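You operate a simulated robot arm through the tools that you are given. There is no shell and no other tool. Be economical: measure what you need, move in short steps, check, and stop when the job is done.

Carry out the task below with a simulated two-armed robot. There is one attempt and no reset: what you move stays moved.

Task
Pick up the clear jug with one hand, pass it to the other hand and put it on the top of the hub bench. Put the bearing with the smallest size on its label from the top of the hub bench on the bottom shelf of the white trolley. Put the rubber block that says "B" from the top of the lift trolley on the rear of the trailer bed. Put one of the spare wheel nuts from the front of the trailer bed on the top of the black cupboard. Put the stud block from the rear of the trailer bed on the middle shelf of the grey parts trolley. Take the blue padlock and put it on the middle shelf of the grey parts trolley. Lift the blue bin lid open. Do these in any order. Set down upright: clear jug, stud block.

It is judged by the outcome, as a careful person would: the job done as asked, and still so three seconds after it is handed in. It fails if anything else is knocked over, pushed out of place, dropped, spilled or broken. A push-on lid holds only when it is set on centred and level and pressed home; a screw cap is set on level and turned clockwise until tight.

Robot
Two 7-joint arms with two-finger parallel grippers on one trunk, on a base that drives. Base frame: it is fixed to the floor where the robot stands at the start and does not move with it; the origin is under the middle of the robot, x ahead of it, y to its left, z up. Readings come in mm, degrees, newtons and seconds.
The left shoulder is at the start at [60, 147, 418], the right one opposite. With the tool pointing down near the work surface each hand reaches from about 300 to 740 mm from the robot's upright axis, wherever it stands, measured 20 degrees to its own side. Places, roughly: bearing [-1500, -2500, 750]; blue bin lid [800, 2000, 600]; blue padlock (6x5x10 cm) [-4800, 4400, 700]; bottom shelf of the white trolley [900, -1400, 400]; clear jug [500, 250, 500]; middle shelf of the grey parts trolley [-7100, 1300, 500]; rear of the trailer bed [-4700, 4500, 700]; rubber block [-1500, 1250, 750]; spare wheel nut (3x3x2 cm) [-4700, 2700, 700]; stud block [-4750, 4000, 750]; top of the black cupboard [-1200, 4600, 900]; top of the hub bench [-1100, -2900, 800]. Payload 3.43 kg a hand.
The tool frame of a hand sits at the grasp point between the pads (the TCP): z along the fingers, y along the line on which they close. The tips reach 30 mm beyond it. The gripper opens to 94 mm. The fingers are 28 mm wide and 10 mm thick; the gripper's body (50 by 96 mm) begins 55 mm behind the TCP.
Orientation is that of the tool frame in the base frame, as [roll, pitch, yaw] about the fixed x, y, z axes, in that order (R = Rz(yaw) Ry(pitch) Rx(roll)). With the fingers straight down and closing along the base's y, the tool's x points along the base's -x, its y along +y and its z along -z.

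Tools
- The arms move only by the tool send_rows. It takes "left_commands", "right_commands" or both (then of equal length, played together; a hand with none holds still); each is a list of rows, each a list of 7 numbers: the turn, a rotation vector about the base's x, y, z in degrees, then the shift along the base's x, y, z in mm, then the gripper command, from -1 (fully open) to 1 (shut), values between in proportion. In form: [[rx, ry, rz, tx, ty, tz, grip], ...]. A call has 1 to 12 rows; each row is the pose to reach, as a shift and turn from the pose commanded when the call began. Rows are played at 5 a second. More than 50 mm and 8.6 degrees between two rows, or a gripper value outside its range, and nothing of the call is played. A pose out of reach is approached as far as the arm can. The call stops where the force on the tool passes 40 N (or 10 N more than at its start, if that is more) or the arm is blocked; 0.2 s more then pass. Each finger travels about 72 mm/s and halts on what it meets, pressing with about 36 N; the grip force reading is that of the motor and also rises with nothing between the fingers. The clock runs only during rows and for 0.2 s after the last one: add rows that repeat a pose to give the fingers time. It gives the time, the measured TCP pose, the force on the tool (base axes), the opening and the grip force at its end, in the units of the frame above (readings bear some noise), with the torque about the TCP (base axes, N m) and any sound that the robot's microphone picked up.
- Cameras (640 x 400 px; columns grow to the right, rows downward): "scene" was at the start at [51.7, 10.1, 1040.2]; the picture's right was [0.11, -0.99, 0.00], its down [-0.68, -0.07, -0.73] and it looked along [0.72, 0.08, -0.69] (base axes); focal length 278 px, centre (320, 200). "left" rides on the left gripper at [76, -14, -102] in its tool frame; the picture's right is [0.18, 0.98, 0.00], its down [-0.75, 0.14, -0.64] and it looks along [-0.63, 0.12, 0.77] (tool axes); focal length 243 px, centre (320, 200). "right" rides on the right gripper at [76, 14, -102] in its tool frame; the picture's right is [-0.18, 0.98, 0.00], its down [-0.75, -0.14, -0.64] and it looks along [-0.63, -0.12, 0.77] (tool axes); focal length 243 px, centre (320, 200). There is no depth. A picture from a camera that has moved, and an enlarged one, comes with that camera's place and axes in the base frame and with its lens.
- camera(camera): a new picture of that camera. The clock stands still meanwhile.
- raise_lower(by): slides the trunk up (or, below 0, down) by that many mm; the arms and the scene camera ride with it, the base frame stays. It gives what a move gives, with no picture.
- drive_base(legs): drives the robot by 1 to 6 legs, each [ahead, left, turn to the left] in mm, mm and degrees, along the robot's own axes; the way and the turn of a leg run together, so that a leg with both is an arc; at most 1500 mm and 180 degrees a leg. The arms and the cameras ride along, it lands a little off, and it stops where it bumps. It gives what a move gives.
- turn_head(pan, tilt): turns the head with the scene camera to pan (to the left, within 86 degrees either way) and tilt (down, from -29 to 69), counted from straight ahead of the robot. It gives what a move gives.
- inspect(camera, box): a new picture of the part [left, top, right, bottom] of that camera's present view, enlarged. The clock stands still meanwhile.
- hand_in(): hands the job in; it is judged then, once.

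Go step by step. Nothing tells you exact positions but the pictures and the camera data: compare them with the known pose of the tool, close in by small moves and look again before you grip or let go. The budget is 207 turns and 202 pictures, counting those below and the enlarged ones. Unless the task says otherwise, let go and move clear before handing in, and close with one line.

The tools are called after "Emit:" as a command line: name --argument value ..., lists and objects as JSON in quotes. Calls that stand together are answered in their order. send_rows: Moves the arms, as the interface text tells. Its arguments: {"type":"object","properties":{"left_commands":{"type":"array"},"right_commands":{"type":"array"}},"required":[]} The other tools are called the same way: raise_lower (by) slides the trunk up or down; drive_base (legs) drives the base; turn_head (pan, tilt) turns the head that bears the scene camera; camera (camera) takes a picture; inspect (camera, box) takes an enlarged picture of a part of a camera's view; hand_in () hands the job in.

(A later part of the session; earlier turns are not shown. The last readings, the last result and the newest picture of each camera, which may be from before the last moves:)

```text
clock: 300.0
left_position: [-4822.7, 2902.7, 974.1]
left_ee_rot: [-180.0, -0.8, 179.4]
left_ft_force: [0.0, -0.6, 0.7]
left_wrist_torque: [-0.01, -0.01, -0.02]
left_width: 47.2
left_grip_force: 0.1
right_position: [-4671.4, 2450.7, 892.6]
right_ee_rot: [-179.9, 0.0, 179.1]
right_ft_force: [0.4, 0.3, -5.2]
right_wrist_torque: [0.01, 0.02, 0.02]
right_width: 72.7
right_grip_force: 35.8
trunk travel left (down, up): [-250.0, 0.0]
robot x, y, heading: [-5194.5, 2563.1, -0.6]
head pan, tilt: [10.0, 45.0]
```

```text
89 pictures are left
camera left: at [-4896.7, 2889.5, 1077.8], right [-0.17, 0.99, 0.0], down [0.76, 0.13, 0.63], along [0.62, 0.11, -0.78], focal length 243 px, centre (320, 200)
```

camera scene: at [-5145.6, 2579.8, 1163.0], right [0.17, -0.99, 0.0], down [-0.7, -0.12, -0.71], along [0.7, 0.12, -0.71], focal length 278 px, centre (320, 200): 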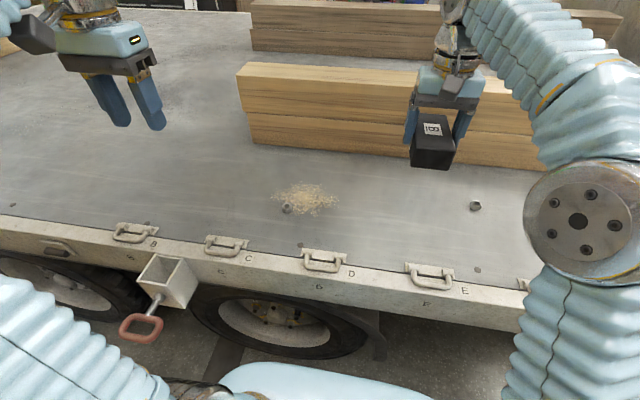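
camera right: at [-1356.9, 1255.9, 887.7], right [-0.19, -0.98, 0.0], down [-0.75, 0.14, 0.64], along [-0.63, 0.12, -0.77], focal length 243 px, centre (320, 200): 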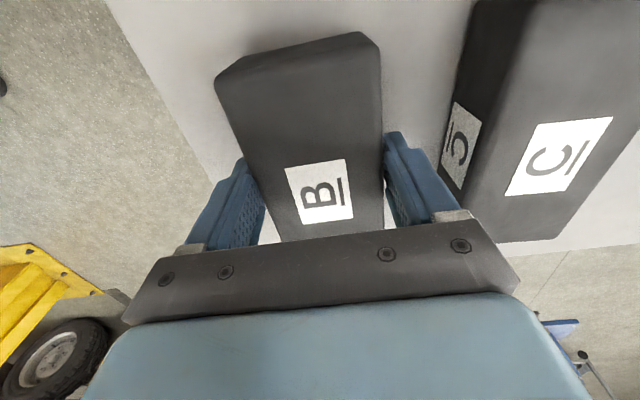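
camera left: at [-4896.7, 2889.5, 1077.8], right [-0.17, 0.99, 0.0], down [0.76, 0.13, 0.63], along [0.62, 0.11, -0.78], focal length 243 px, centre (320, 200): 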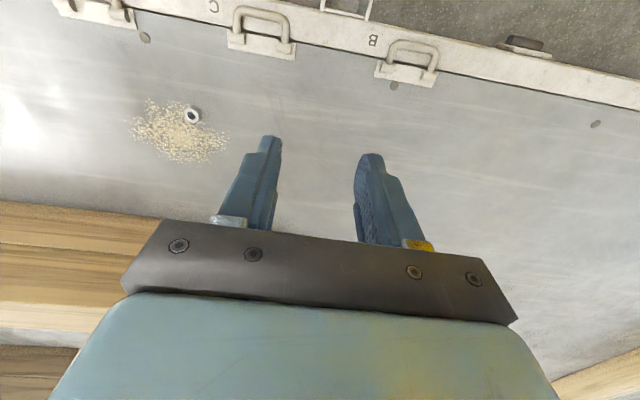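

The nut is confirmed at about (−4738, 2723). I bring the left hand above it.

Emit:
send_rows --left_commands '[[0, 0, 0, 10, -25, -20, -0.1], [0, 0, 0, 22, -50, -40, -0.1], [0, 0, 0, 34, -75, -65, -0.1], [0, 0, 0, 46, -100, -90, -0.1], [0, 0, 0, 58, -125, -115, -0.1], [0, 0, 0, 70, -150, -140, -0.1], [0, 0, 0, 84, -180, -174, -0.1], [0, 0, 0, 84, -180, -174, -0.1]]'

Emit:
camera --camera "left"

Emit:
inspect --camera "scene" --box '[220, 100, 380, 240]'

```text
clock: 301.8
left_position: [-4736.4, 2722.9, 799.3]
left_ee_rot: [-179.9, -0.9, 179.2]
left_ft_force: [0.1, 0.5, 0.0]
left_wrist_torque: [0.02, -0.02, 0.0]
left_width: 51.7
left_grip_force: 0.1
right_position: [-4671.3, 2450.7, 892.7]
right_ee_rot: [-179.8, 0.0, 179.1]
right_ft_force: [0.5, 0.2, -4.6]
right_wrist_torque: [0.0, 0.02, 0.01]
right_width: 72.6
right_grip_force: 35.8
trunk travel left (down, up): [-250.0, 0.0]
robot x, y, heading: [-5195.8, 2562.3, -0.1]
head pan, tilt: [10.0, 45.0]
```

```text
88 pictures are left
camera left: at [-4811.6, 2708.9, 902.9], right [-0.17, 0.98, 0.0], down [0.76, 0.13, 0.63], along [0.62, 0.11, -0.78], focal length 243 px, centre (320, 200)
```

left: 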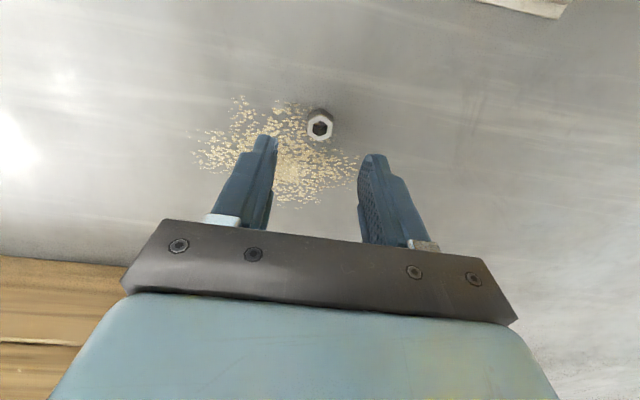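

```text
2.86 times, centred on (300, 170) of scene
camera zoom: at [-5145.4, 2579.7, 1162.9], right [0.17, -0.99, 0.0], down [-0.7, -0.12, -0.71], along [0.7, 0.12, -0.71], focal length 794 px, centre (377, 286)
```

zoom: 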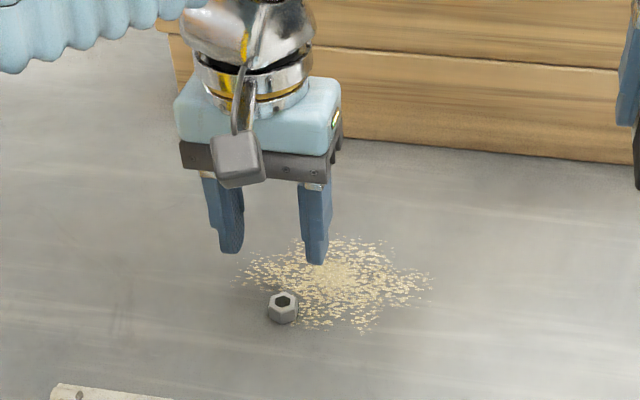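

Emit:
send_rows --left_commands '[[0, 0, 0, -4, 0, -20, -0.1], [0, 0, 0, -4, 0, -40, -0.1], [0, 0, 0, -4, 0, -52, -0.1], [0, 0, 0, -4, 0, -58, -0.1], [0, 0, 0, -4, 0, -63, -0.1], [0, 0, 0, -4, 0, -68, -0.1], [0, 0, 0, -4, 0, -68, -0.1]]'

Emit:
camera --camera "left"

Emit:
inspect --camera "scene" --box '[220, 100, 380, 240]'

```text
clock: 303.4
left_position: [-4743.0, 2722.6, 732.2]
left_ee_rot: [179.8, -0.8, 179.2]
left_ft_force: [-0.2, -0.2, 0.6]
left_wrist_torque: [-0.01, 0.02, 0.0]
left_width: 51.5
left_grip_force: 0.1
right_position: [-4670.2, 2451.7, 892.6]
right_ee_rot: [-179.8, 0.0, 179.0]
right_ft_force: [0.3, -0.5, -5.1]
right_wrist_torque: [-0.01, 0.02, -0.01]
right_width: 72.2
right_grip_force: 36.3
trunk travel left (down, up): [-250.0, 0.0]
robot x, y, heading: [-5196.1, 2565.3, -0.2]
head pan, tilt: [10.0, 45.0]
```

```text
86 pictures are left
camera left: at [-4816.8, 2709.7, 835.3], right [-0.17, 0.99, 0.0], down [0.76, 0.13, 0.63], along [0.62, 0.11, -0.78], focal length 243 px, centre (320, 200)
```

left: 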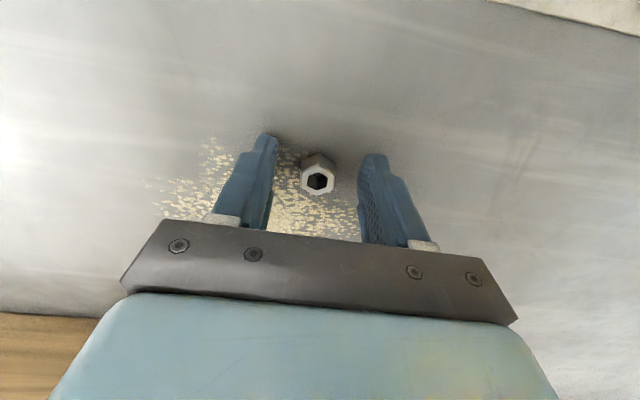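

```text
2.86 times, centred on (300, 170) of scene
camera zoom: at [-5145.6, 2579.8, 1162.9], right [0.17, -0.99, 0.0], down [-0.7, -0.12, -0.71], along [0.7, 0.12, -0.71], focal length 794 px, centre (377, 286)
```

zoom: 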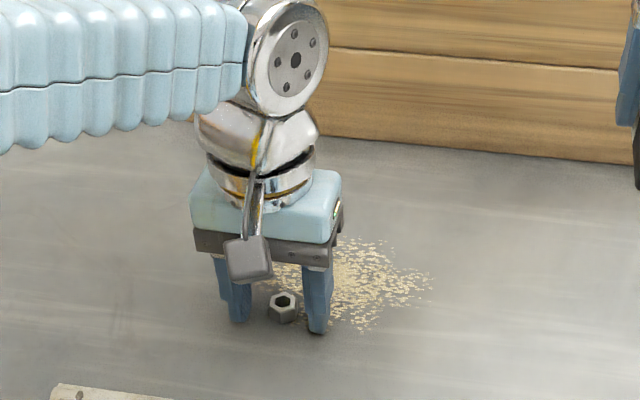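

Emit:
send_rows --left_commands '[[0, 0, 0, 2, 0, -3, -0.1], [0, 0, 0, 2, 0, -3, 0.2], [0, 0, 0, 2, 0, -3, 0.6], [0, 0, 0, 2, 0, -3, 1], [0, 0, 0, 2, 0, -3, 1], [0, 0, 0, 2, 0, 20, 1], [0, 0, 0, 2, 0, 60, 1], [0, 0, 0, 2, 10, 100, 1], [0, 0, 0, 2, 25, 140, 1], [0, 0, 0, 0, 40, 180, 1], [0, 0, 0, 0, 40, 180, 1]]'

Emit:
camera --camera "left"

```text
clock: 305.8
left_position: [-4742.6, 2760.3, 913.9]
left_ee_rot: [180.0, -0.9, 179.3]
left_ft_force: [-0.2, 0.3, -0.2]
left_wrist_torque: [-0.01, -0.02, 0.0]
left_width: 21.7
left_grip_force: 35.7
right_position: [-4671.0, 2451.2, 893.4]
right_ee_rot: [-179.8, 0.0, 179.1]
right_ft_force: [0.2, 0.5, -4.3]
right_wrist_torque: [0.0, 0.02, 0.02]
right_width: 72.4
right_grip_force: 36.6
trunk travel left (down, up): [-250.0, 0.0]
robot x, y, heading: [-5195.4, 2567.7, -0.3]
head pan, tilt: [10.0, 45.0]
```

```text
84 pictures are left
camera left: at [-4816.8, 2747.7, 1018.1], right [-0.17, 0.99, 0.0], down [0.76, 0.13, 0.63], along [0.62, 0.11, -0.78], focal length 243 px, centre (320, 200)
```

left: 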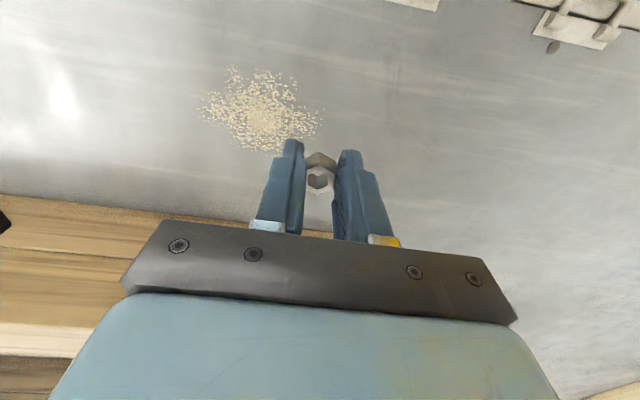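

The nut is held in the left hand. I back off and go north past the post to the rear of the trailer.

Emit:
drive_base --legs '[[-1000, 0, 0], [0, 1450, 0], [0, 400, 0]]'

Emit:
turn_head --pan -5 --tilt 18

Emit:
camera --camera "scene"

```text
clock: 315.0
left_position: [-5726.5, 3648.2, 916.4]
left_ee_rot: [179.8, -0.7, 178.9]
left_ft_force: [0.4, 0.2, -0.7]
left_wrist_torque: [0.03, 0.02, 0.01]
left_width: 19.5
left_grip_force: 35.6
right_position: [-5654.8, 3316.9, 895.6]
right_ee_rot: [-179.5, -0.1, 176.3]
right_ft_force: [-0.7, 0.2, -4.1]
right_wrist_torque: [-0.01, 0.02, -0.01]
right_width: 72.2
right_grip_force: 36.1
trunk travel left (down, up): [-250.0, 0.0]
robot x, y, heading: [-6179.6, 3455.3, -0.8]
head pan, tilt: [10.0, 45.0]
stopped in leg 2: the robot was blocked; the commanded pose is now the measured one
```

```text
clock: 315.9
left_position: [-5725.6, 3647.3, 916.2]
left_ee_rot: [179.7, -0.7, 178.9]
left_ft_force: [0.1, -0.4, -1.0]
left_wrist_torque: [-0.02, -0.01, -0.01]
left_width: 19.6
left_grip_force: 36.1
right_position: [-5653.3, 3316.4, 894.3]
right_ee_rot: [-179.8, 0.2, 176.4]
right_ft_force: [-0.4, -0.4, -4.0]
right_wrist_torque: [0.03, 0.07, 0.04]
right_width: 72.0
right_grip_force: 36.5
trunk travel left (down, up): [-250.0, 0.0]
robot x, y, heading: [-6175.0, 3460.2, -0.7]
head pan, tilt: [-5.0, 18.0]
```

```text
83 pictures are left
camera scene: at [-6118.2, 3444.2, 1204.9], right [-0.1, -1.0, -0.01], down [-0.31, 0.04, -0.95], along [0.95, -0.09, -0.31], focal length 278 px, centre (320, 200)
```

scene: 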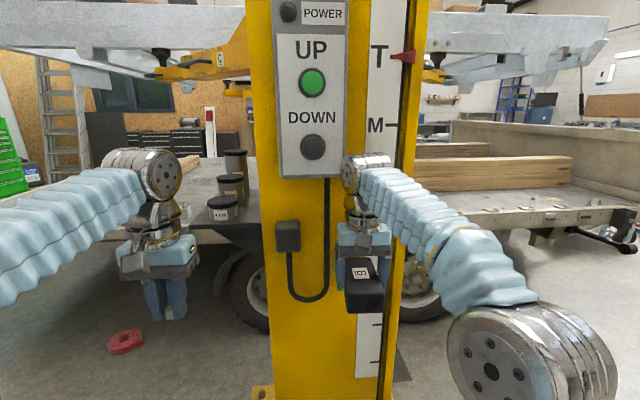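

The block in the right hand met the lift post. I back off 200 mm and continue north.

Emit:
drive_base --legs '[[-200, 0, 0], [0, 1000, 0]]'

Emit:
turn_head --pan 0 --tilt 18

Emit:
camera --camera "scene"

```text
clock: 322.3
left_position: [-5913.0, 4648.1, 915.1]
left_ee_rot: [-179.9, -0.8, 178.8]
left_ft_force: [-0.4, -0.4, -0.6]
left_wrist_torque: [-0.03, 0.03, -0.02]
left_width: 19.8
left_grip_force: 35.8
right_position: [-5841.6, 4319.7, 893.1]
right_ee_rot: [-179.4, -0.1, 176.6]
right_ft_force: [0.3, 0.0, -5.0]
right_wrist_torque: [0.0, 0.04, 0.02]
right_width: 72.3
right_grip_force: 35.7
trunk travel left (down, up): [-250.0, 0.0]
robot x, y, heading: [-6370.6, 4457.4, -0.6]
head pan, tilt: [-5.0, 18.0]
```

```text
clock: 322.9
left_position: [-5913.7, 4648.7, 914.7]
left_ee_rot: [180.0, -0.8, 178.9]
left_ft_force: [-0.2, 0.3, 0.1]
left_wrist_torque: [0.0, -0.02, 0.01]
left_width: 19.4
left_grip_force: 35.7
right_position: [-5841.3, 4318.4, 893.0]
right_ee_rot: [-179.3, -0.1, 176.6]
right_ft_force: [-0.4, -0.7, -5.4]
right_wrist_torque: [0.0, 0.04, 0.01]
right_width: 72.1
right_grip_force: 35.6
trunk travel left (down, up): [-250.0, 0.0]
robot x, y, heading: [-6364.6, 4455.8, -0.7]
head pan, tilt: [0.0, 18.0]
```

```text
82 pictures are left
camera scene: at [-6304.6, 4454.7, 1204.8], right [-0.01, -1.0, 0.0], down [-0.31, 0.0, -0.95], along [0.95, -0.01, -0.31], focal length 278 px, centre (320, 200)
```

scene: 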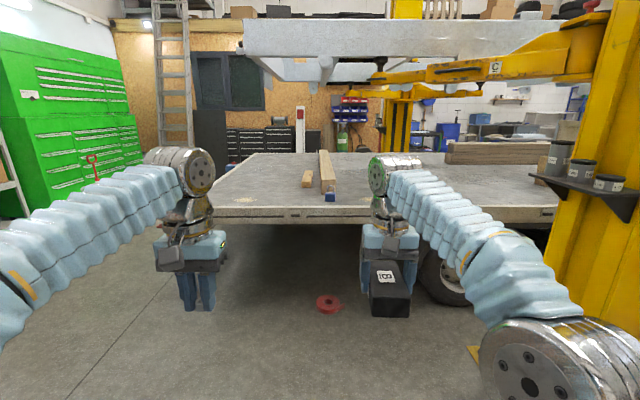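

I look closely at the rear of the bed.

Emit:
inspect --camera "scene" --box '[200, 140, 420, 230]'

```text
2.91 times, centred on (310, 185) of scene
camera zoom: at [-6304.6, 4454.7, 1204.8], right [-0.01, -1.0, 0.0], down [-0.31, 0.0, -0.95], along [0.95, -0.01, -0.31], focal length 808 px, centre (349, 244)
```

zoom: 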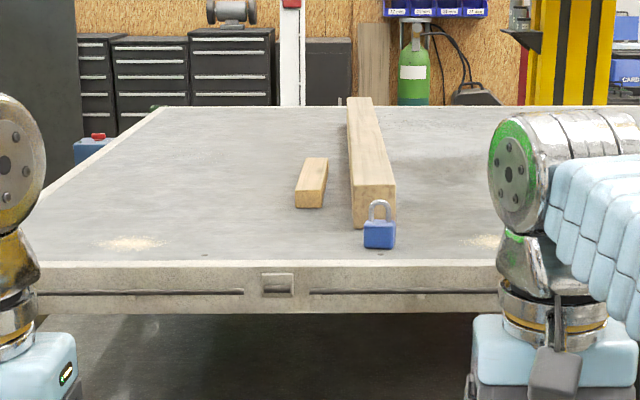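

The blue padlock is at about (−4794, 4380). I'll set block B down left of the timber, around (−4740, 4560).

Emit:
drive_base --legs '[[0, 235, 0.7], [1095, 0, 0]]'

Emit:
turn_head --pan -12 --tilt 42

Emit:
camera --camera "scene"

```text
clock: 329.9
left_position: [-4818.2, 4911.4, 914.0]
left_ee_rot: [180.0, -0.8, -178.9]
left_ft_force: [-0.8, -0.6, -0.7]
left_wrist_torque: [-0.02, -0.03, 0.0]
left_width: 19.5
left_grip_force: 36.1
right_position: [-4734.3, 4585.4, 893.7]
right_ee_rot: [-179.4, -0.1, 178.7]
right_ft_force: [-0.4, -0.4, -3.5]
right_wrist_torque: [-0.02, 0.04, -0.04]
right_width: 72.6
right_grip_force: 35.8
trunk travel left (down, up): [-250.0, 0.0]
robot x, y, heading: [-5266.8, 4699.6, 1.2]
head pan, tilt: [0.0, 18.0]
```

```text
clock: 330.8
left_position: [-4817.8, 4912.6, 914.6]
left_ee_rot: [-180.0, -0.8, -179.0]
left_ft_force: [0.3, -0.2, 0.4]
left_wrist_torque: [0.0, -0.01, 0.0]
left_width: 19.5
left_grip_force: 35.9
right_position: [-4734.7, 4585.1, 891.8]
right_ee_rot: [-179.4, -0.2, 178.8]
right_ft_force: [0.1, 0.4, -5.7]
right_wrist_torque: [0.01, 0.05, 0.0]
right_width: 72.2
right_grip_force: 36.2
trunk travel left (down, up): [-250.0, 0.0]
robot x, y, heading: [-5262.4, 4701.3, 1.4]
head pan, tilt: [-12.0, 42.0]
```

```text
80 pictures are left
camera scene: at [-5212.4, 4686.4, 1167.3], right [-0.18, -0.98, 0.0], down [-0.66, 0.12, -0.74], along [0.73, -0.14, -0.67], focal length 278 px, centre (320, 200)
```

scene: 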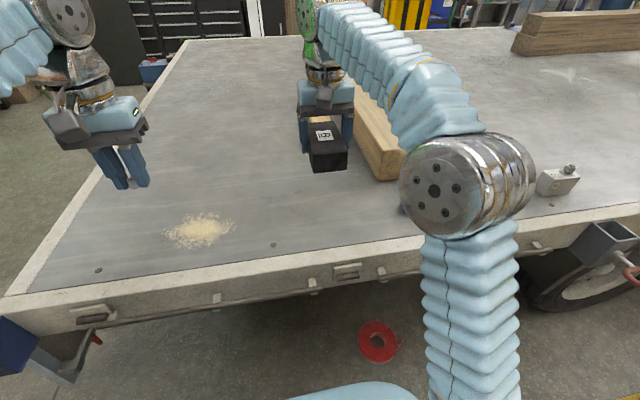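

Space is clear under block B. I lower it.

Emit:
send_rows --right_commands '[[0, 0, 0, 0, 0, -30, 1], [0, 0, 0, 0, 0, -60, 1], [0, 0, 0, 0, 0, -90, 1], [0, 0, 0, 0, 0, -115, 1], [0, 0, 0, 0, 0, -130, 1], [0, 0, 0, 0, 0, -136, 1], [0, 0, 0, 0, 0, -141, 1], [0, 0, 0, 0, 0, -145, 1], [0, 0, 0, 0, 0, -145, 1]]'

Emit:
camera --camera "right"

```text
clock: 332.8
left_position: [-4817.8, 4911.8, 914.8]
left_ee_rot: [180.0, -0.9, -179.0]
left_ft_force: [0.6, -1.1, -0.7]
left_wrist_torque: [-0.04, 0.04, 0.01]
left_width: 19.5
left_grip_force: 35.6
right_position: [-4735.0, 4586.1, 747.7]
right_ee_rot: [-179.4, 0.0, 178.8]
right_ft_force: [-0.2, 0.4, -4.5]
right_wrist_torque: [0.04, 0.0, 0.03]
right_width: 72.3
right_grip_force: 35.8
trunk travel left (down, up): [-250.0, 0.0]
robot x, y, heading: [-5264.9, 4703.4, 1.1]
head pan, tilt: [-12.0, 42.0]
```

```text
79 pictures are left
camera right: at [-4809.4, 4603.9, 850.7], right [0.21, 0.98, -0.01], down [0.75, -0.15, 0.64], along [0.63, -0.14, -0.77], focal length 243 px, centre (320, 200)
```

right: 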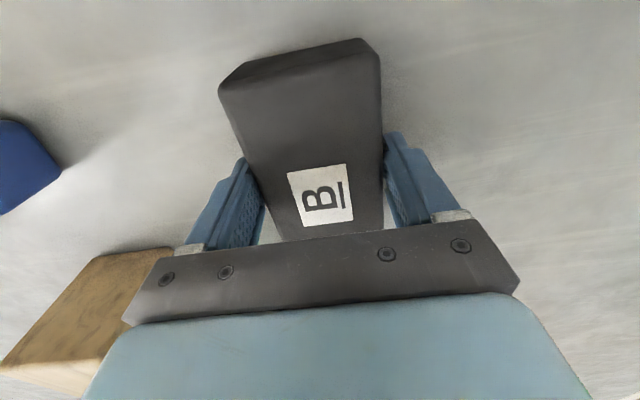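

Not quite touching yet. I go down in small steps until contact.

Emit:
send_rows --right_commands '[[0, 0, 0, 0, 0, -4, 1], [0, 0, 0, 0, 0, -8, 1], [0, 0, 0, 0, 0, -12, 1], [0, 0, 0, 0, 0, -16, 1], [0, 0, 0, 0, 0, -16, 1]]'

```text
clock: 333.5
left_position: [-4818.9, 4910.4, 915.1]
left_ee_rot: [-180.0, -0.6, -179.0]
left_ft_force: [-0.2, 0.1, -0.3]
left_wrist_torque: [0.02, 0.04, 0.01]
left_width: 19.7
left_grip_force: 35.8
right_position: [-4735.3, 4586.2, 745.1]
right_ee_rot: [-179.6, 0.6, 178.7]
right_ft_force: [-11.4, -1.7, 18.6]
right_wrist_torque: [-0.54, 0.48, -0.33]
right_width: 72.3
right_grip_force: 36.0
trunk travel left (down, up): [-250.0, 0.0]
robot x, y, heading: [-5261.4, 4698.6, 1.6]
head pan, tilt: [-12.0, 42.0]
stopped in row 3 (right hand): the force on the tool passed its limit at 45 N (the readings are from after the stop); the commanded pose is now the measured one
```

In contact. I release and rise.

Emit:
send_rows --right_commands '[[0, 0, 0, 0, 0, 1, 0.3], [0, 0, 0, 0, 0, 1, -0.5], [0, 0, 0, 0, 0, 1, -0.95], [0, 0, 0, 0, 0, 1, -0.95], [0, 0, 0, 0, 0, 20, -0.95], [0, 0, 0, 0, 0, 50, -0.95], [0, 0, 0, 0, 0, 90, -0.95], [0, 0, 0, 0, 0, 130, -0.95], [0, 0, 0, 0, 0, 150, -0.95]]'

Emit:
camera --camera "right"

```text
clock: 335.5
left_position: [-4819.1, 4911.1, 913.9]
left_ee_rot: [-180.0, -0.9, -179.1]
left_ft_force: [0.3, -0.1, -0.3]
left_wrist_torque: [0.01, -0.02, 0.0]
left_width: 19.6
left_grip_force: 36.0
right_position: [-4734.0, 4584.7, 894.3]
right_ee_rot: [-179.7, 0.4, 178.6]
right_ft_force: [0.1, 0.2, -0.5]
right_wrist_torque: [0.01, -0.01, 0.03]
right_width: 91.6
right_grip_force: 0.0
trunk travel left (down, up): [-250.0, 0.0]
robot x, y, heading: [-5268.4, 4702.7, 1.6]
head pan, tilt: [-12.0, 42.0]
```

```text
78 pictures are left
camera right: at [-4809.8, 4601.6, 995.0], right [0.21, 0.98, -0.01], down [0.75, -0.15, 0.65], along [0.63, -0.14, -0.76], focal length 243 px, centre (320, 200)
```

right: 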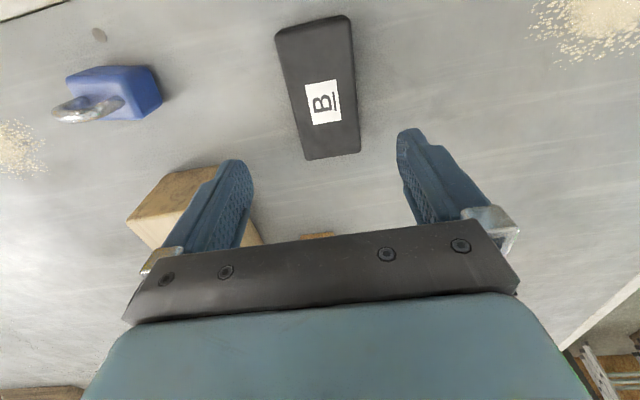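

Block B is placed. Now the nut goes to the black cupboard: I drive around the rear of the trailer.

Emit:
drive_base --legs '[[-450, 0, -1.3], [0, 1100, 0], [1500, 0, 0], [1300, 0, 0]]'

Emit:
turn_head --pan -30 --tilt 18

Emit:
camera --camera "scene"

```text
clock: 355.9
left_position: [-2585.5, 6027.4, 914.3]
left_ee_rot: [180.0, -0.8, 177.6]
left_ft_force: [-0.3, -0.9, 1.3]
left_wrist_torque: [0.01, 0.01, -0.01]
left_width: 19.7
left_grip_force: 36.3
right_position: [-2521.3, 5695.0, 892.1]
right_ee_rot: [-179.6, 0.3, 175.3]
right_ft_force: [0.2, 0.0, 1.0]
right_wrist_torque: [-0.02, 0.02, 0.02]
right_width: 91.7
right_grip_force: 0.1
trunk travel left (down, up): [-250.0, 0.0]
robot x, y, heading: [-3043.7, 5842.8, -1.8]
head pan, tilt: [-12.0, 42.0]
stopped in leg 4: the robot was blocked; the commanded pose is now the measured one
```

```text
clock: 356.8
left_position: [-2584.7, 6028.3, 913.9]
left_ee_rot: [-180.0, -0.8, 177.6]
left_ft_force: [-1.0, 0.0, -0.1]
left_wrist_torque: [0.0, -0.02, -0.01]
left_width: 19.5
left_grip_force: 36.0
right_position: [-2521.4, 5696.4, 891.7]
right_ee_rot: [-179.5, 0.4, 175.2]
right_ft_force: [0.1, -0.2, -0.5]
right_wrist_torque: [-0.02, -0.02, 0.01]
right_width: 91.7
right_grip_force: 0.1
trunk travel left (down, up): [-250.0, 0.0]
robot x, y, heading: [-3044.9, 5847.3, -1.9]
head pan, tilt: [-30.0, 18.0]
```

```text
77 pictures are left
camera scene: at [-2995.6, 5797.1, 1204.8], right [-0.53, -0.85, 0.0], down [-0.26, 0.16, -0.95], along [0.81, -0.5, -0.31], focal length 278 px, centre (320, 200)
```

scene: 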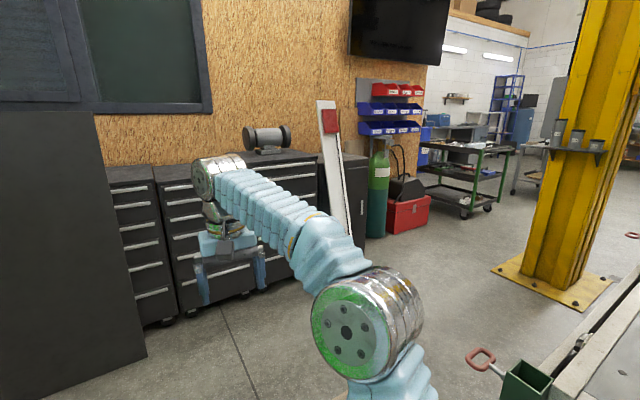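

I'm blocked by something on the left. I look there.

Emit:
turn_head --pan 35 --tilt 25

Emit:
camera --camera "scene"

```text
clock: 358.2
left_position: [-2585.9, 6028.7, 913.4]
left_ee_rot: [180.0, -0.8, 177.6]
left_ft_force: [0.3, -0.6, -0.6]
left_wrist_torque: [0.01, 0.01, 0.0]
left_width: 19.4
left_grip_force: 36.1
right_position: [-2521.1, 5695.3, 891.9]
right_ee_rot: [-179.5, 0.3, 175.2]
right_ft_force: [0.0, 1.0, -1.1]
right_wrist_torque: [0.02, -0.01, 0.01]
right_width: 91.8
right_grip_force: 0.0
trunk travel left (down, up): [-250.0, 0.0]
robot x, y, heading: [-3045.0, 5845.1, -1.9]
head pan, tilt: [35.0, 25.0]
```

```text
76 pictures are left
camera scene: at [-2997.5, 5896.7, 1193.5], right [0.54, -0.84, 0.0], down [-0.35, -0.23, -0.91], along [0.76, 0.49, -0.42], focal length 278 px, centre (320, 200)
```

scene: 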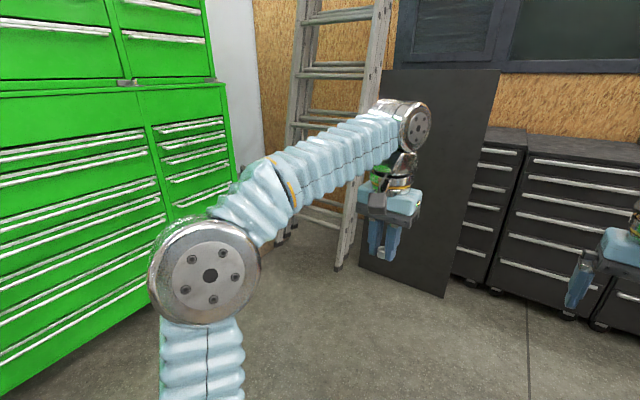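

Emit:
turn_head --pan 0 --tilt 60

Emit:
camera --camera "scene"

Emit:
turn_head --pan -75 --tilt 45

Emit:
camera --camera "scene"

```text
clock: 359.2
left_position: [-2584.7, 6027.0, 915.2]
left_ee_rot: [-180.0, -0.8, 177.6]
left_ft_force: [0.5, -0.4, -0.6]
left_wrist_torque: [0.02, -0.02, 0.01]
left_width: 19.4
left_grip_force: 36.4
right_position: [-2521.5, 5695.1, 891.2]
right_ee_rot: [-179.5, 0.4, 175.2]
right_ft_force: [0.9, -0.3, 0.7]
right_wrist_torque: [0.04, 0.02, -0.02]
right_width: 91.8
right_grip_force: 0.0
trunk travel left (down, up): [-250.0, 0.0]
robot x, y, heading: [-3044.2, 5847.7, -2.0]
head pan, tilt: [0.0, 60.0]
```

```text
75 pictures are left
camera scene: at [-3008.1, 5844.3, 1143.5], right [-0.03, -1.0, 0.0], down [-0.87, 0.03, -0.5], along [0.5, -0.02, -0.87], focal length 278 px, centre (320, 200)
```

scene: 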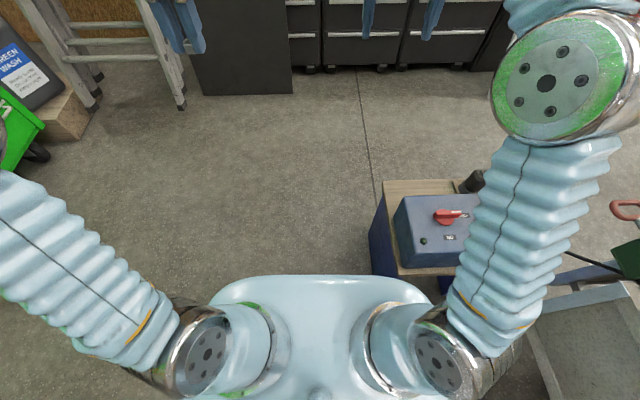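

```text
clock: 360.6
left_position: [-2584.8, 6026.7, 915.0]
left_ee_rot: [-180.0, -0.8, 177.5]
left_ft_force: [1.0, -1.0, -0.3]
left_wrist_torque: [-0.02, 0.04, -0.02]
left_width: 19.4
left_grip_force: 36.2
right_position: [-2521.3, 5696.2, 891.6]
right_ee_rot: [-179.4, 0.4, 175.2]
right_ft_force: [-0.8, -0.2, -0.2]
right_wrist_torque: [0.02, 0.0, 0.0]
right_width: 91.7
right_grip_force: 0.2
trunk travel left (down, up): [-250.0, 0.0]
robot x, y, heading: [-3043.6, 5843.0, -2.1]
head pan, tilt: [-75.0, 45.0]
```

```text
74 pictures are left
camera scene: at [-3056.4, 5767.3, 1162.9], right [-0.97, -0.23, 0.0], down [-0.16, 0.69, -0.71], along [0.16, -0.69, -0.71], focal length 278 px, centre (320, 200)
```

scene: 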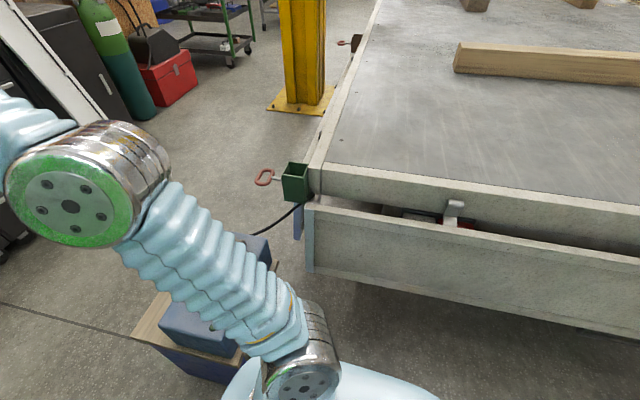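

My base met a low stool with a switch box at the right front. I back off and check it.

Emit:
drive_base --legs '[[-200, 0, 2]]'

Emit:
send_rows --right_commands '[[0, 0, 0, -30, 0, 0, -0.5], [0, 0, 0, -60, 0, 0, 0], [0, 0, 0, -90, 0, 0, 0]]'

Emit:
turn_head --pan -25 --tilt 45

Emit:
camera --camera "scene"

```text
clock: 362.2
left_position: [-2793.9, 6046.4, 913.6]
left_ee_rot: [-179.9, -0.8, 179.5]
left_ft_force: [-0.3, -0.6, -0.7]
left_wrist_torque: [-0.01, 0.04, 0.02]
left_width: 19.6
left_grip_force: 36.2
right_position: [-2718.8, 5716.2, 891.5]
right_ee_rot: [-179.4, 0.5, 177.2]
right_ft_force: [0.1, 0.4, -0.1]
right_wrist_torque: [0.01, -0.01, 0.0]
right_width: 91.8
right_grip_force: 0.1
trunk travel left (down, up): [-250.0, 0.0]
robot x, y, heading: [-3248.2, 5845.2, -0.1]
head pan, tilt: [-75.0, 45.0]
```

```text
clock: 363.1
left_position: [-2795.9, 6045.5, 914.6]
left_ee_rot: [180.0, -0.8, 179.4]
left_ft_force: [-0.2, 0.9, -0.3]
left_wrist_torque: [-0.04, -0.02, 0.0]
left_width: 19.6
left_grip_force: 35.7
right_position: [-2808.5, 5717.7, 889.9]
right_ee_rot: [-179.5, 0.4, 177.1]
right_ft_force: [0.8, -0.8, -0.2]
right_wrist_torque: [0.02, 0.02, -0.03]
right_width: 47.1
right_grip_force: 0.1
trunk travel left (down, up): [-250.0, 0.0]
robot x, y, heading: [-3245.4, 5849.9, 0.1]
head pan, tilt: [-75.0, 45.0]
```

```text
clock: 364.2
left_position: [-2794.7, 6045.8, 914.9]
left_ee_rot: [180.0, -0.7, 179.5]
left_ft_force: [-0.1, 0.0, -0.2]
left_wrist_torque: [0.01, 0.0, 0.02]
left_width: 19.6
left_grip_force: 35.5
right_position: [-2808.5, 5716.0, 890.1]
right_ee_rot: [-179.4, 0.4, 177.1]
right_ft_force: [-0.1, -0.4, 0.1]
right_wrist_torque: [0.01, 0.04, -0.02]
right_width: 46.9
right_grip_force: 0.1
trunk travel left (down, up): [-250.0, 0.0]
robot x, y, heading: [-3248.7, 5847.2, 0.0]
head pan, tilt: [-25.0, 45.0]
```

```text
73 pictures are left
camera scene: at [-3203.9, 5814.8, 1162.9], right [-0.43, -0.9, 0.0], down [-0.64, 0.3, -0.71], along [0.64, -0.3, -0.71], focal length 278 px, centre (320, 200)
```

scene: 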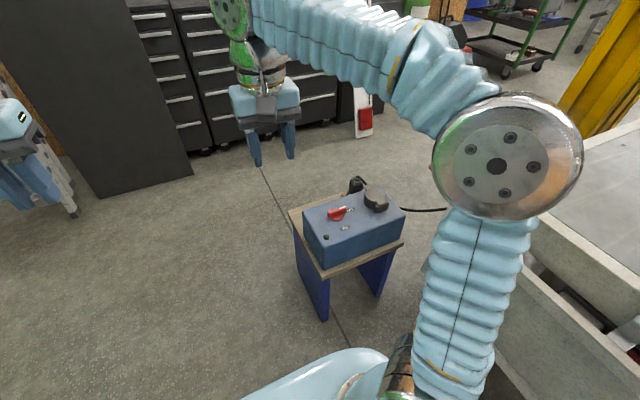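

The stool stands undisturbed. I pass it on the left, then go south to face the cupboard.

Emit:
drive_base --legs '[[0, 300, 0], [1080, 0, 0], [0, -1450, 0], [0, -330, 0]]'

Emit:
turn_head --pan 5 --tilt 25

Emit:
camera --camera "scene"

```text
clock: 379.9
left_position: [-1722.3, 4586.8, 914.2]
left_ee_rot: [-179.9, -0.8, 179.0]
left_ft_force: [0.6, 0.5, -0.1]
left_wrist_torque: [0.0, -0.02, -0.01]
left_width: 19.3
left_grip_force: 36.1
right_position: [-1737.5, 4258.6, 891.7]
right_ee_rot: [-179.5, 0.4, 176.6]
right_ft_force: [-0.6, 0.2, 0.9]
right_wrist_torque: [0.0, 0.02, 0.01]
right_width: 47.0
right_grip_force: 0.1
trunk travel left (down, up): [-250.0, 0.0]
robot x, y, heading: [-2176.6, 4393.7, -0.7]
head pan, tilt: [-25.0, 45.0]
```

```text
clock: 380.9
left_position: [-1721.2, 4587.6, 914.1]
left_ee_rot: [-180.0, -0.9, 179.0]
left_ft_force: [0.8, 0.2, 0.5]
left_wrist_torque: [-0.02, -0.01, 0.0]
left_width: 19.8
left_grip_force: 35.8
right_position: [-1738.3, 4257.8, 890.5]
right_ee_rot: [-179.6, 0.4, 176.6]
right_ft_force: [0.2, -0.9, -0.1]
right_wrist_torque: [-0.01, 0.01, -0.01]
right_width: 47.0
right_grip_force: 0.0
trunk travel left (down, up): [-250.0, 0.0]
robot x, y, heading: [-2176.7, 4392.8, -0.6]
head pan, tilt: [5.0, 25.0]
```

```text
72 pictures are left
camera scene: at [-2113.9, 4401.2, 1193.5], right [0.07, -1.0, 0.0], down [-0.42, -0.03, -0.91], along [0.9, 0.07, -0.42], focal length 278 px, centre (320, 200)
```

scene: 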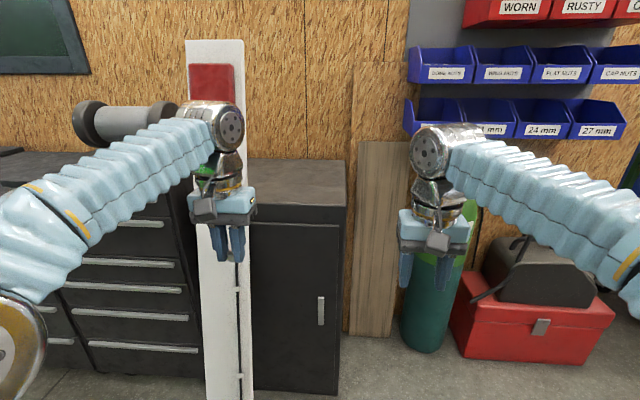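

The cupboard top spans about x −1470…−1040, y 4390…4640 at z≈870. I move so the left hand comes over its right part, clear of the leaning white board.

Emit:
drive_base --legs '[[0, -130, 0.6], [265, 0, 0]]'

Emit:
turn_head --pan 15 --tilt 35

Emit:
camera --camera "scene"

Emit:
camera --camera "left"

```text
clock: 383.6
left_position: [-1453.6, 4462.4, 914.5]
left_ee_rot: [180.0, -0.8, 179.7]
left_ft_force: [0.4, -0.4, -0.2]
left_wrist_torque: [0.02, 0.0, -0.01]
left_width: 19.7
left_grip_force: 36.1
right_position: [-1464.5, 4134.9, 890.8]
right_ee_rot: [-179.5, 0.4, 177.6]
right_ft_force: [0.1, -0.3, -0.1]
right_wrist_torque: [0.0, -0.01, -0.01]
right_width: 46.9
right_grip_force: 0.1
trunk travel left (down, up): [-250.0, 0.0]
robot x, y, heading: [-1902.5, 4259.7, 0.2]
head pan, tilt: [5.0, 25.0]
```

```text
clock: 384.4
left_position: [-1454.0, 4463.1, 914.2]
left_ee_rot: [180.0, -0.8, 179.8]
left_ft_force: [-0.4, -0.4, -0.5]
left_wrist_torque: [0.0, 0.02, -0.02]
left_width: 19.4
left_grip_force: 35.9
right_position: [-1466.8, 4133.3, 890.3]
right_ee_rot: [-179.5, 0.5, 177.6]
right_ft_force: [0.9, -0.6, -0.6]
right_wrist_torque: [0.01, -0.02, 0.04]
right_width: 46.8
right_grip_force: 0.2
trunk travel left (down, up): [-250.0, 0.0]
robot x, y, heading: [-1907.3, 4259.4, 0.2]
head pan, tilt: [15.0, 35.0]
```

```text
71 pictures are left
camera scene: at [-1850.5, 4286.0, 1177.8], right [0.26, -0.97, 0.0], down [-0.55, -0.15, -0.82], along [0.79, 0.21, -0.57], focal length 278 px, centre (320, 200)
```

scene: 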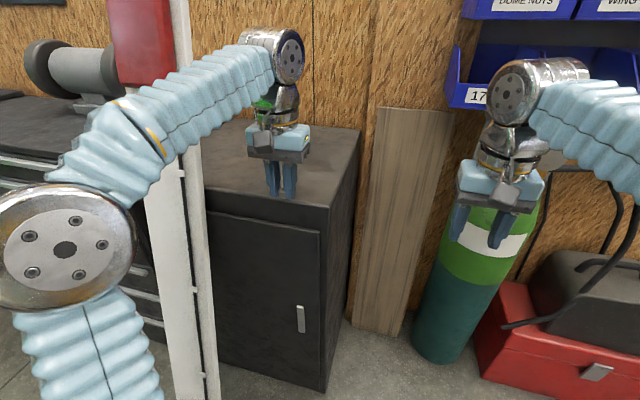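

```text
70 pictures are left
camera left: at [-1527.9, 4448.0, 1017.8], right [-0.18, 0.98, 0.0], down [0.76, 0.14, 0.63], along [0.62, 0.12, -0.78], focal length 243 px, centre (320, 200)
```

left: 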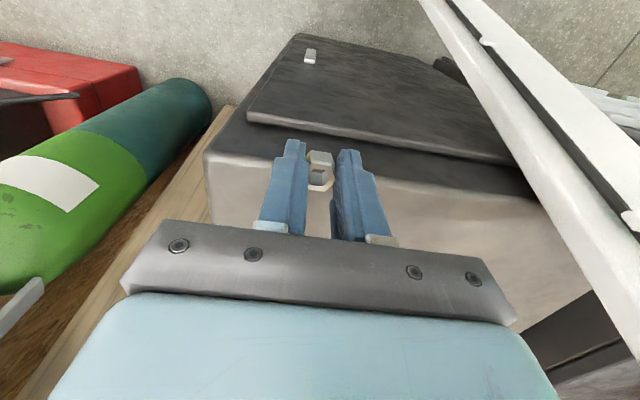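

The cupboard's front edge is at x≈−1440. I extend 70 mm over the top and lower to contact.

Emit:
send_rows --left_commands '[[0, 0, 0, 25, 0, 0, 1], [0, 0, 0, 50, -5, 0, 1], [0, 0, 0, 70, -5, 0, 1], [0, 0, 0, 70, -5, -6, 1], [0, 0, 0, 70, -5, -10, 1], [0, 0, 0, 70, -5, -14, 1], [0, 0, 0, 70, -5, -14, 1]]'

Emit:
camera --camera "left"

Emit:
inspect --camera "scene" --box '[200, 80, 380, 240]'

```text
clock: 386.0
left_position: [-1383.1, 4456.7, 901.2]
left_ee_rot: [-180.0, -0.7, 179.8]
left_ft_force: [0.3, -0.2, -0.4]
left_wrist_torque: [0.0, -0.01, 0.0]
left_width: 19.5
left_grip_force: 36.0
right_position: [-1464.8, 4134.7, 890.8]
right_ee_rot: [-179.5, 0.4, 177.6]
right_ft_force: [0.6, -0.8, -0.2]
right_wrist_torque: [-0.01, 0.02, 0.0]
right_width: 46.9
right_grip_force: 0.2
trunk travel left (down, up): [-250.0, 0.0]
robot x, y, heading: [-1908.0, 4260.0, 0.2]
head pan, tilt: [15.0, 35.0]
```

```text
69 pictures are left
camera left: at [-1458.1, 4442.8, 1004.0], right [-0.18, 0.98, 0.0], down [0.76, 0.14, 0.63], along [0.62, 0.12, -0.78], focal length 243 px, centre (320, 200)
```

left: 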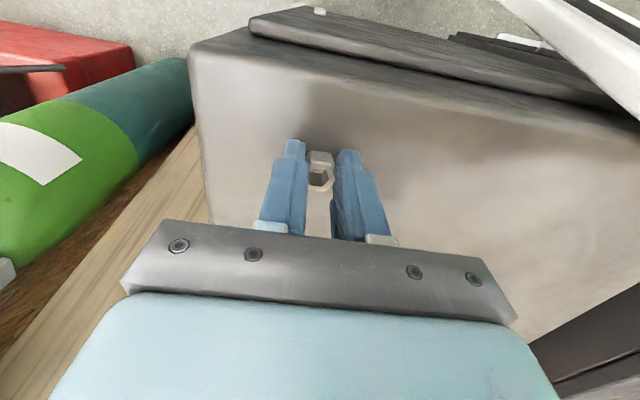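

```text
2.50 times, centred on (290, 160) of scene
camera zoom: at [-1850.5, 4286.0, 1177.8], right [0.26, -0.96, 0.0], down [-0.55, -0.15, -0.82], along [0.79, 0.21, -0.57], focal length 695 px, centre (395, 300)
```

zoom: 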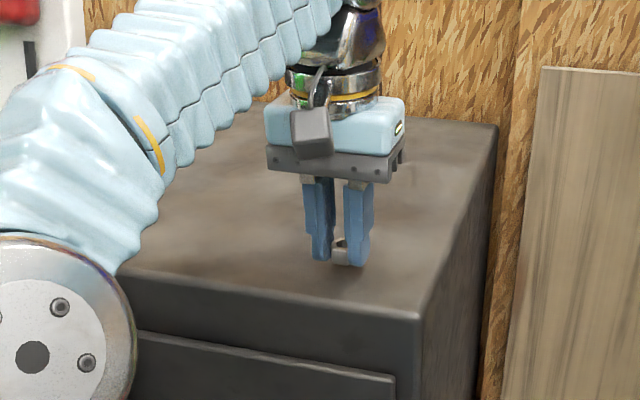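

Emit:
send_rows --left_commands '[[0, 0, 0, 0, 0, -4, 1], [0, 0, 0, 0, 0, -8, 1], [0, 0, 0, 0, 0, -12, 1], [0, 0, 0, 0, 0, -16, 1], [0, 0, 0, 0, 0, -20, 1], [0, 0, 0, 0, 0, -24, 1], [0, 0, 0, 0, 0, -28, 1], [0, 0, 0, 0, 0, -32, 1]]'

```text
clock: 387.1
left_position: [-1385.7, 4457.2, 890.3]
left_ee_rot: [-179.8, 0.1, 179.8]
left_ft_force: [-2.5, -0.5, 15.4]
left_wrist_torque: [0.0, 0.11, -0.01]
left_width: 19.7
left_grip_force: 35.9
right_position: [-1466.9, 4132.5, 890.6]
right_ee_rot: [-179.6, 0.5, 177.4]
right_ft_force: [0.1, -0.4, 0.1]
right_wrist_torque: [0.02, -0.04, 0.0]
right_width: 46.8
right_grip_force: 0.0
trunk travel left (down, up): [-250.0, 0.0]
robot x, y, heading: [-1906.4, 4262.0, 0.2]
head pan, tilt: [15.0, 35.0]
stopped in row 5 (left hand): the force on the tool passed its limit at 49 N (the readings are from after the stop); the commanded pose is now the measured one
```

Contact. I release the nut and rise.

Emit:
send_rows --left_commands '[[0, 0, 0, 0, 0, 1, 0.5], [0, 0, 0, 0, 0, 1, 0], [0, 0, 0, 0, 0, 1, 0], [0, 0, 0, 0, 0, 15, 0], [0, 0, 0, 0, 0, 35, 0], [0, 0, 0, 0, 0, 50, 0], [0, 0, 0, 0, 0, 50, 0]]'

Emit:
camera --camera "left"

```text
clock: 388.6
left_position: [-1382.8, 4456.9, 938.4]
left_ee_rot: [-179.9, -0.1, 179.8]
left_ft_force: [-0.1, 1.2, 0.6]
left_wrist_torque: [-0.01, 0.01, -0.04]
left_width: 47.0
left_grip_force: 0.1
right_position: [-1466.2, 4133.5, 891.0]
right_ee_rot: [-179.5, 0.3, 177.5]
right_ft_force: [0.1, 0.5, 0.2]
right_wrist_torque: [0.0, 0.01, -0.01]
right_width: 46.9
right_grip_force: 0.0
trunk travel left (down, up): [-250.0, 0.0]
robot x, y, heading: [-1904.0, 4264.8, 0.4]
head pan, tilt: [15.0, 35.0]
```

```text
67 pictures are left
camera left: at [-1458.6, 4443.0, 1041.0], right [-0.18, 0.98, 0.0], down [0.76, 0.14, 0.64], along [0.63, 0.12, -0.77], focal length 243 px, centre (320, 200)
```

left: 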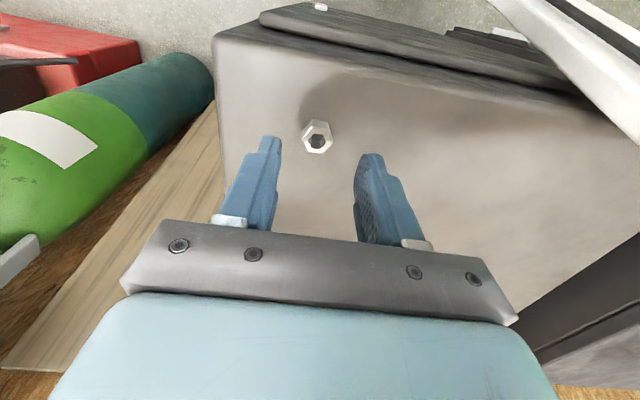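

The nut is on the cupboard. I return the same way around the rear to the trailer's far side.

Emit:
drive_base --legs '[[-270, 0, 0], [0, 1500, 0], [0, 390, 0], [-1100, 0, 0], [-1500, 0, 0], [-1200, 0, 0]]'

Emit:
drive_base --legs '[[0, -1500, 0], [0, -250, 0], [700, 0, 0]]'

Emit:
turn_head --pan -20 --tilt 30

Emit:
camera --camera "scene"

```text
clock: 417.4
left_position: [-5414.0, 6284.1, 937.7]
left_ee_rot: [-179.9, -0.1, -177.5]
left_ft_force: [0.4, 0.6, 0.1]
left_wrist_torque: [0.01, 0.03, -0.01]
left_width: 46.8
left_grip_force: 0.0
right_position: [-5481.9, 5957.3, 891.6]
right_ee_rot: [-179.5, 0.4, -180.0]
right_ft_force: [0.1, -0.2, 0.1]
right_wrist_torque: [0.03, 0.01, 0.03]
right_width: 46.7
right_grip_force: 0.1
trunk travel left (down, up): [-250.0, 0.0]
robot x, y, heading: [-5927.4, 6067.6, 2.6]
head pan, tilt: [15.0, 35.0]
```

```text
clock: 429.7
left_position: [-4648.3, 4559.8, 939.3]
left_ee_rot: [-179.8, -0.1, -178.2]
left_ft_force: [-0.3, -0.2, -0.4]
left_wrist_torque: [0.01, -0.01, 0.0]
left_width: 47.2
left_grip_force: 0.0
right_position: [-4720.2, 4232.5, 890.3]
right_ee_rot: [-179.5, 0.4, 179.4]
right_ft_force: [0.4, -0.3, -0.5]
right_wrist_torque: [0.0, 0.0, 0.0]
right_width: 46.9
right_grip_force: 0.1
trunk travel left (down, up): [-250.0, 0.0]
robot x, y, heading: [-5162.4, 4344.7, 2.1]
head pan, tilt: [15.0, 35.0]
```

```text
clock: 430.7
left_position: [-4648.3, 4558.9, 938.3]
left_ee_rot: [-179.8, -0.1, -178.3]
left_ft_force: [0.2, -0.2, -0.1]
left_wrist_torque: [-0.03, 0.02, -0.01]
left_width: 46.8
left_grip_force: 0.0
right_position: [-4720.7, 4233.4, 890.2]
right_ee_rot: [-179.5, 0.4, 179.4]
right_ft_force: [0.2, -0.8, 0.5]
right_wrist_torque: [0.03, 0.05, -0.02]
right_width: 47.0
right_grip_force: 0.0
trunk travel left (down, up): [-250.0, 0.0]
robot x, y, heading: [-5166.9, 4343.0, 1.8]
head pan, tilt: [-20.0, 30.0]
```

```text
66 pictures are left
camera scene: at [-5108.2, 4319.0, 1185.5], right [-0.31, -0.95, 0.0], down [-0.48, 0.15, -0.87], along [0.82, -0.27, -0.5], focal length 278 px, centre (320, 200)
```

scene: 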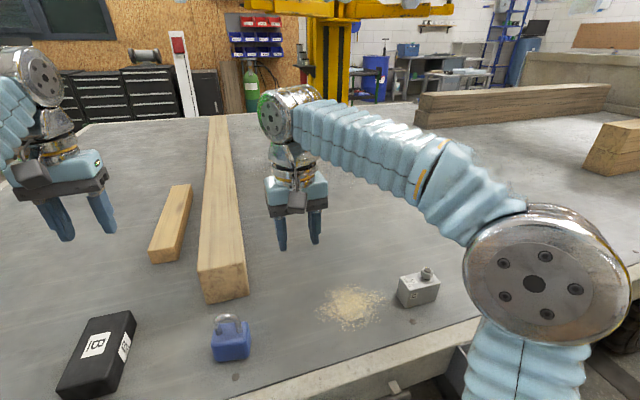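

Both targets are in view: the padlock at about (−4784, 4373) and stud block at about (−4780, 3990). I back a little and turn 28° right to serve both.

Emit:
drive_base --legs '[[-70, 0, 0], [0, 0, -28]]'

Emit:
turn_head --pan 0 --tilt 40

Emit:
camera --camera "scene"

Emit:
inspect --camera "scene" --box '[120, 180, 400, 340]'

```text
clock: 433.1
left_position: [-4680.0, 4291.9, 938.3]
left_ee_rot: [-179.9, -0.1, 154.0]
left_ft_force: [0.3, -0.9, 1.1]
left_wrist_torque: [0.0, 0.0, 0.0]
left_width: 47.1
left_grip_force: 0.2
right_position: [-4894.1, 4037.1, 891.0]
right_ee_rot: [-179.5, 0.4, 151.6]
right_ft_force: [-0.7, 0.3, -1.2]
right_wrist_torque: [0.0, -0.01, 0.01]
right_width: 47.1
right_grip_force: 0.1
trunk travel left (down, up): [-250.0, 0.0]
robot x, y, heading: [-5234.7, 4345.4, -25.9]
head pan, tilt: [-20.0, 30.0]
```

```text
clock: 433.9
left_position: [-4679.4, 4292.1, 938.6]
left_ee_rot: [-179.9, -0.1, 154.0]
left_ft_force: [-0.1, 0.2, 0.4]
left_wrist_torque: [-0.01, 0.01, 0.0]
left_width: 47.0
left_grip_force: 0.0
right_position: [-4893.9, 4037.1, 890.4]
right_ee_rot: [-179.5, 0.4, 151.6]
right_ft_force: [0.0, -0.7, 0.6]
right_wrist_torque: [0.0, -0.01, 0.0]
right_width: 46.9
right_grip_force: 0.1
trunk travel left (down, up): [-250.0, 0.0]
robot x, y, heading: [-5233.1, 4345.0, -25.5]
head pan, tilt: [0.0, 40.0]
```

```text
65 pictures are left
camera scene: at [-5184.7, 4321.2, 1170.2], right [-0.43, -0.9, 0.0], down [-0.58, 0.28, -0.77], along [0.69, -0.33, -0.64], focal length 278 px, centre (320, 200)
```

scene: 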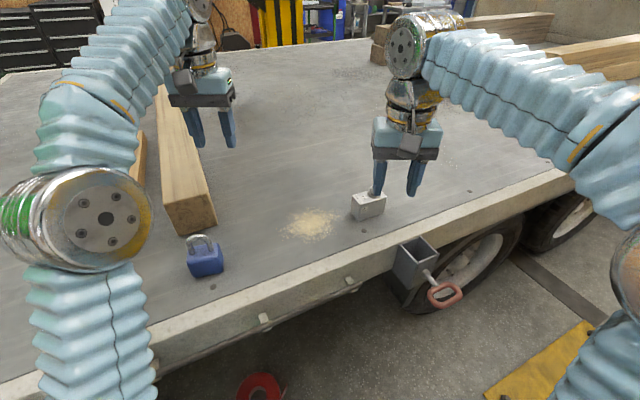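

```text
2.29 times, centred on (260, 260) of scene
camera zoom: at [-5184.7, 4321.2, 1170.2], right [-0.43, -0.9, 0.0], down [-0.58, 0.28, -0.77], along [0.69, -0.33, -0.64], focal length 635 px, centre (457, 63)
```

zoom: 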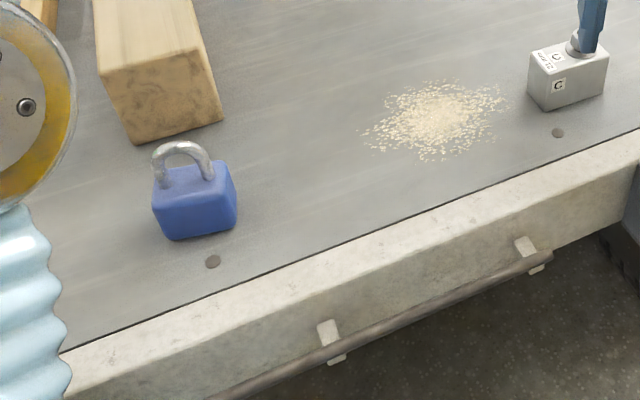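

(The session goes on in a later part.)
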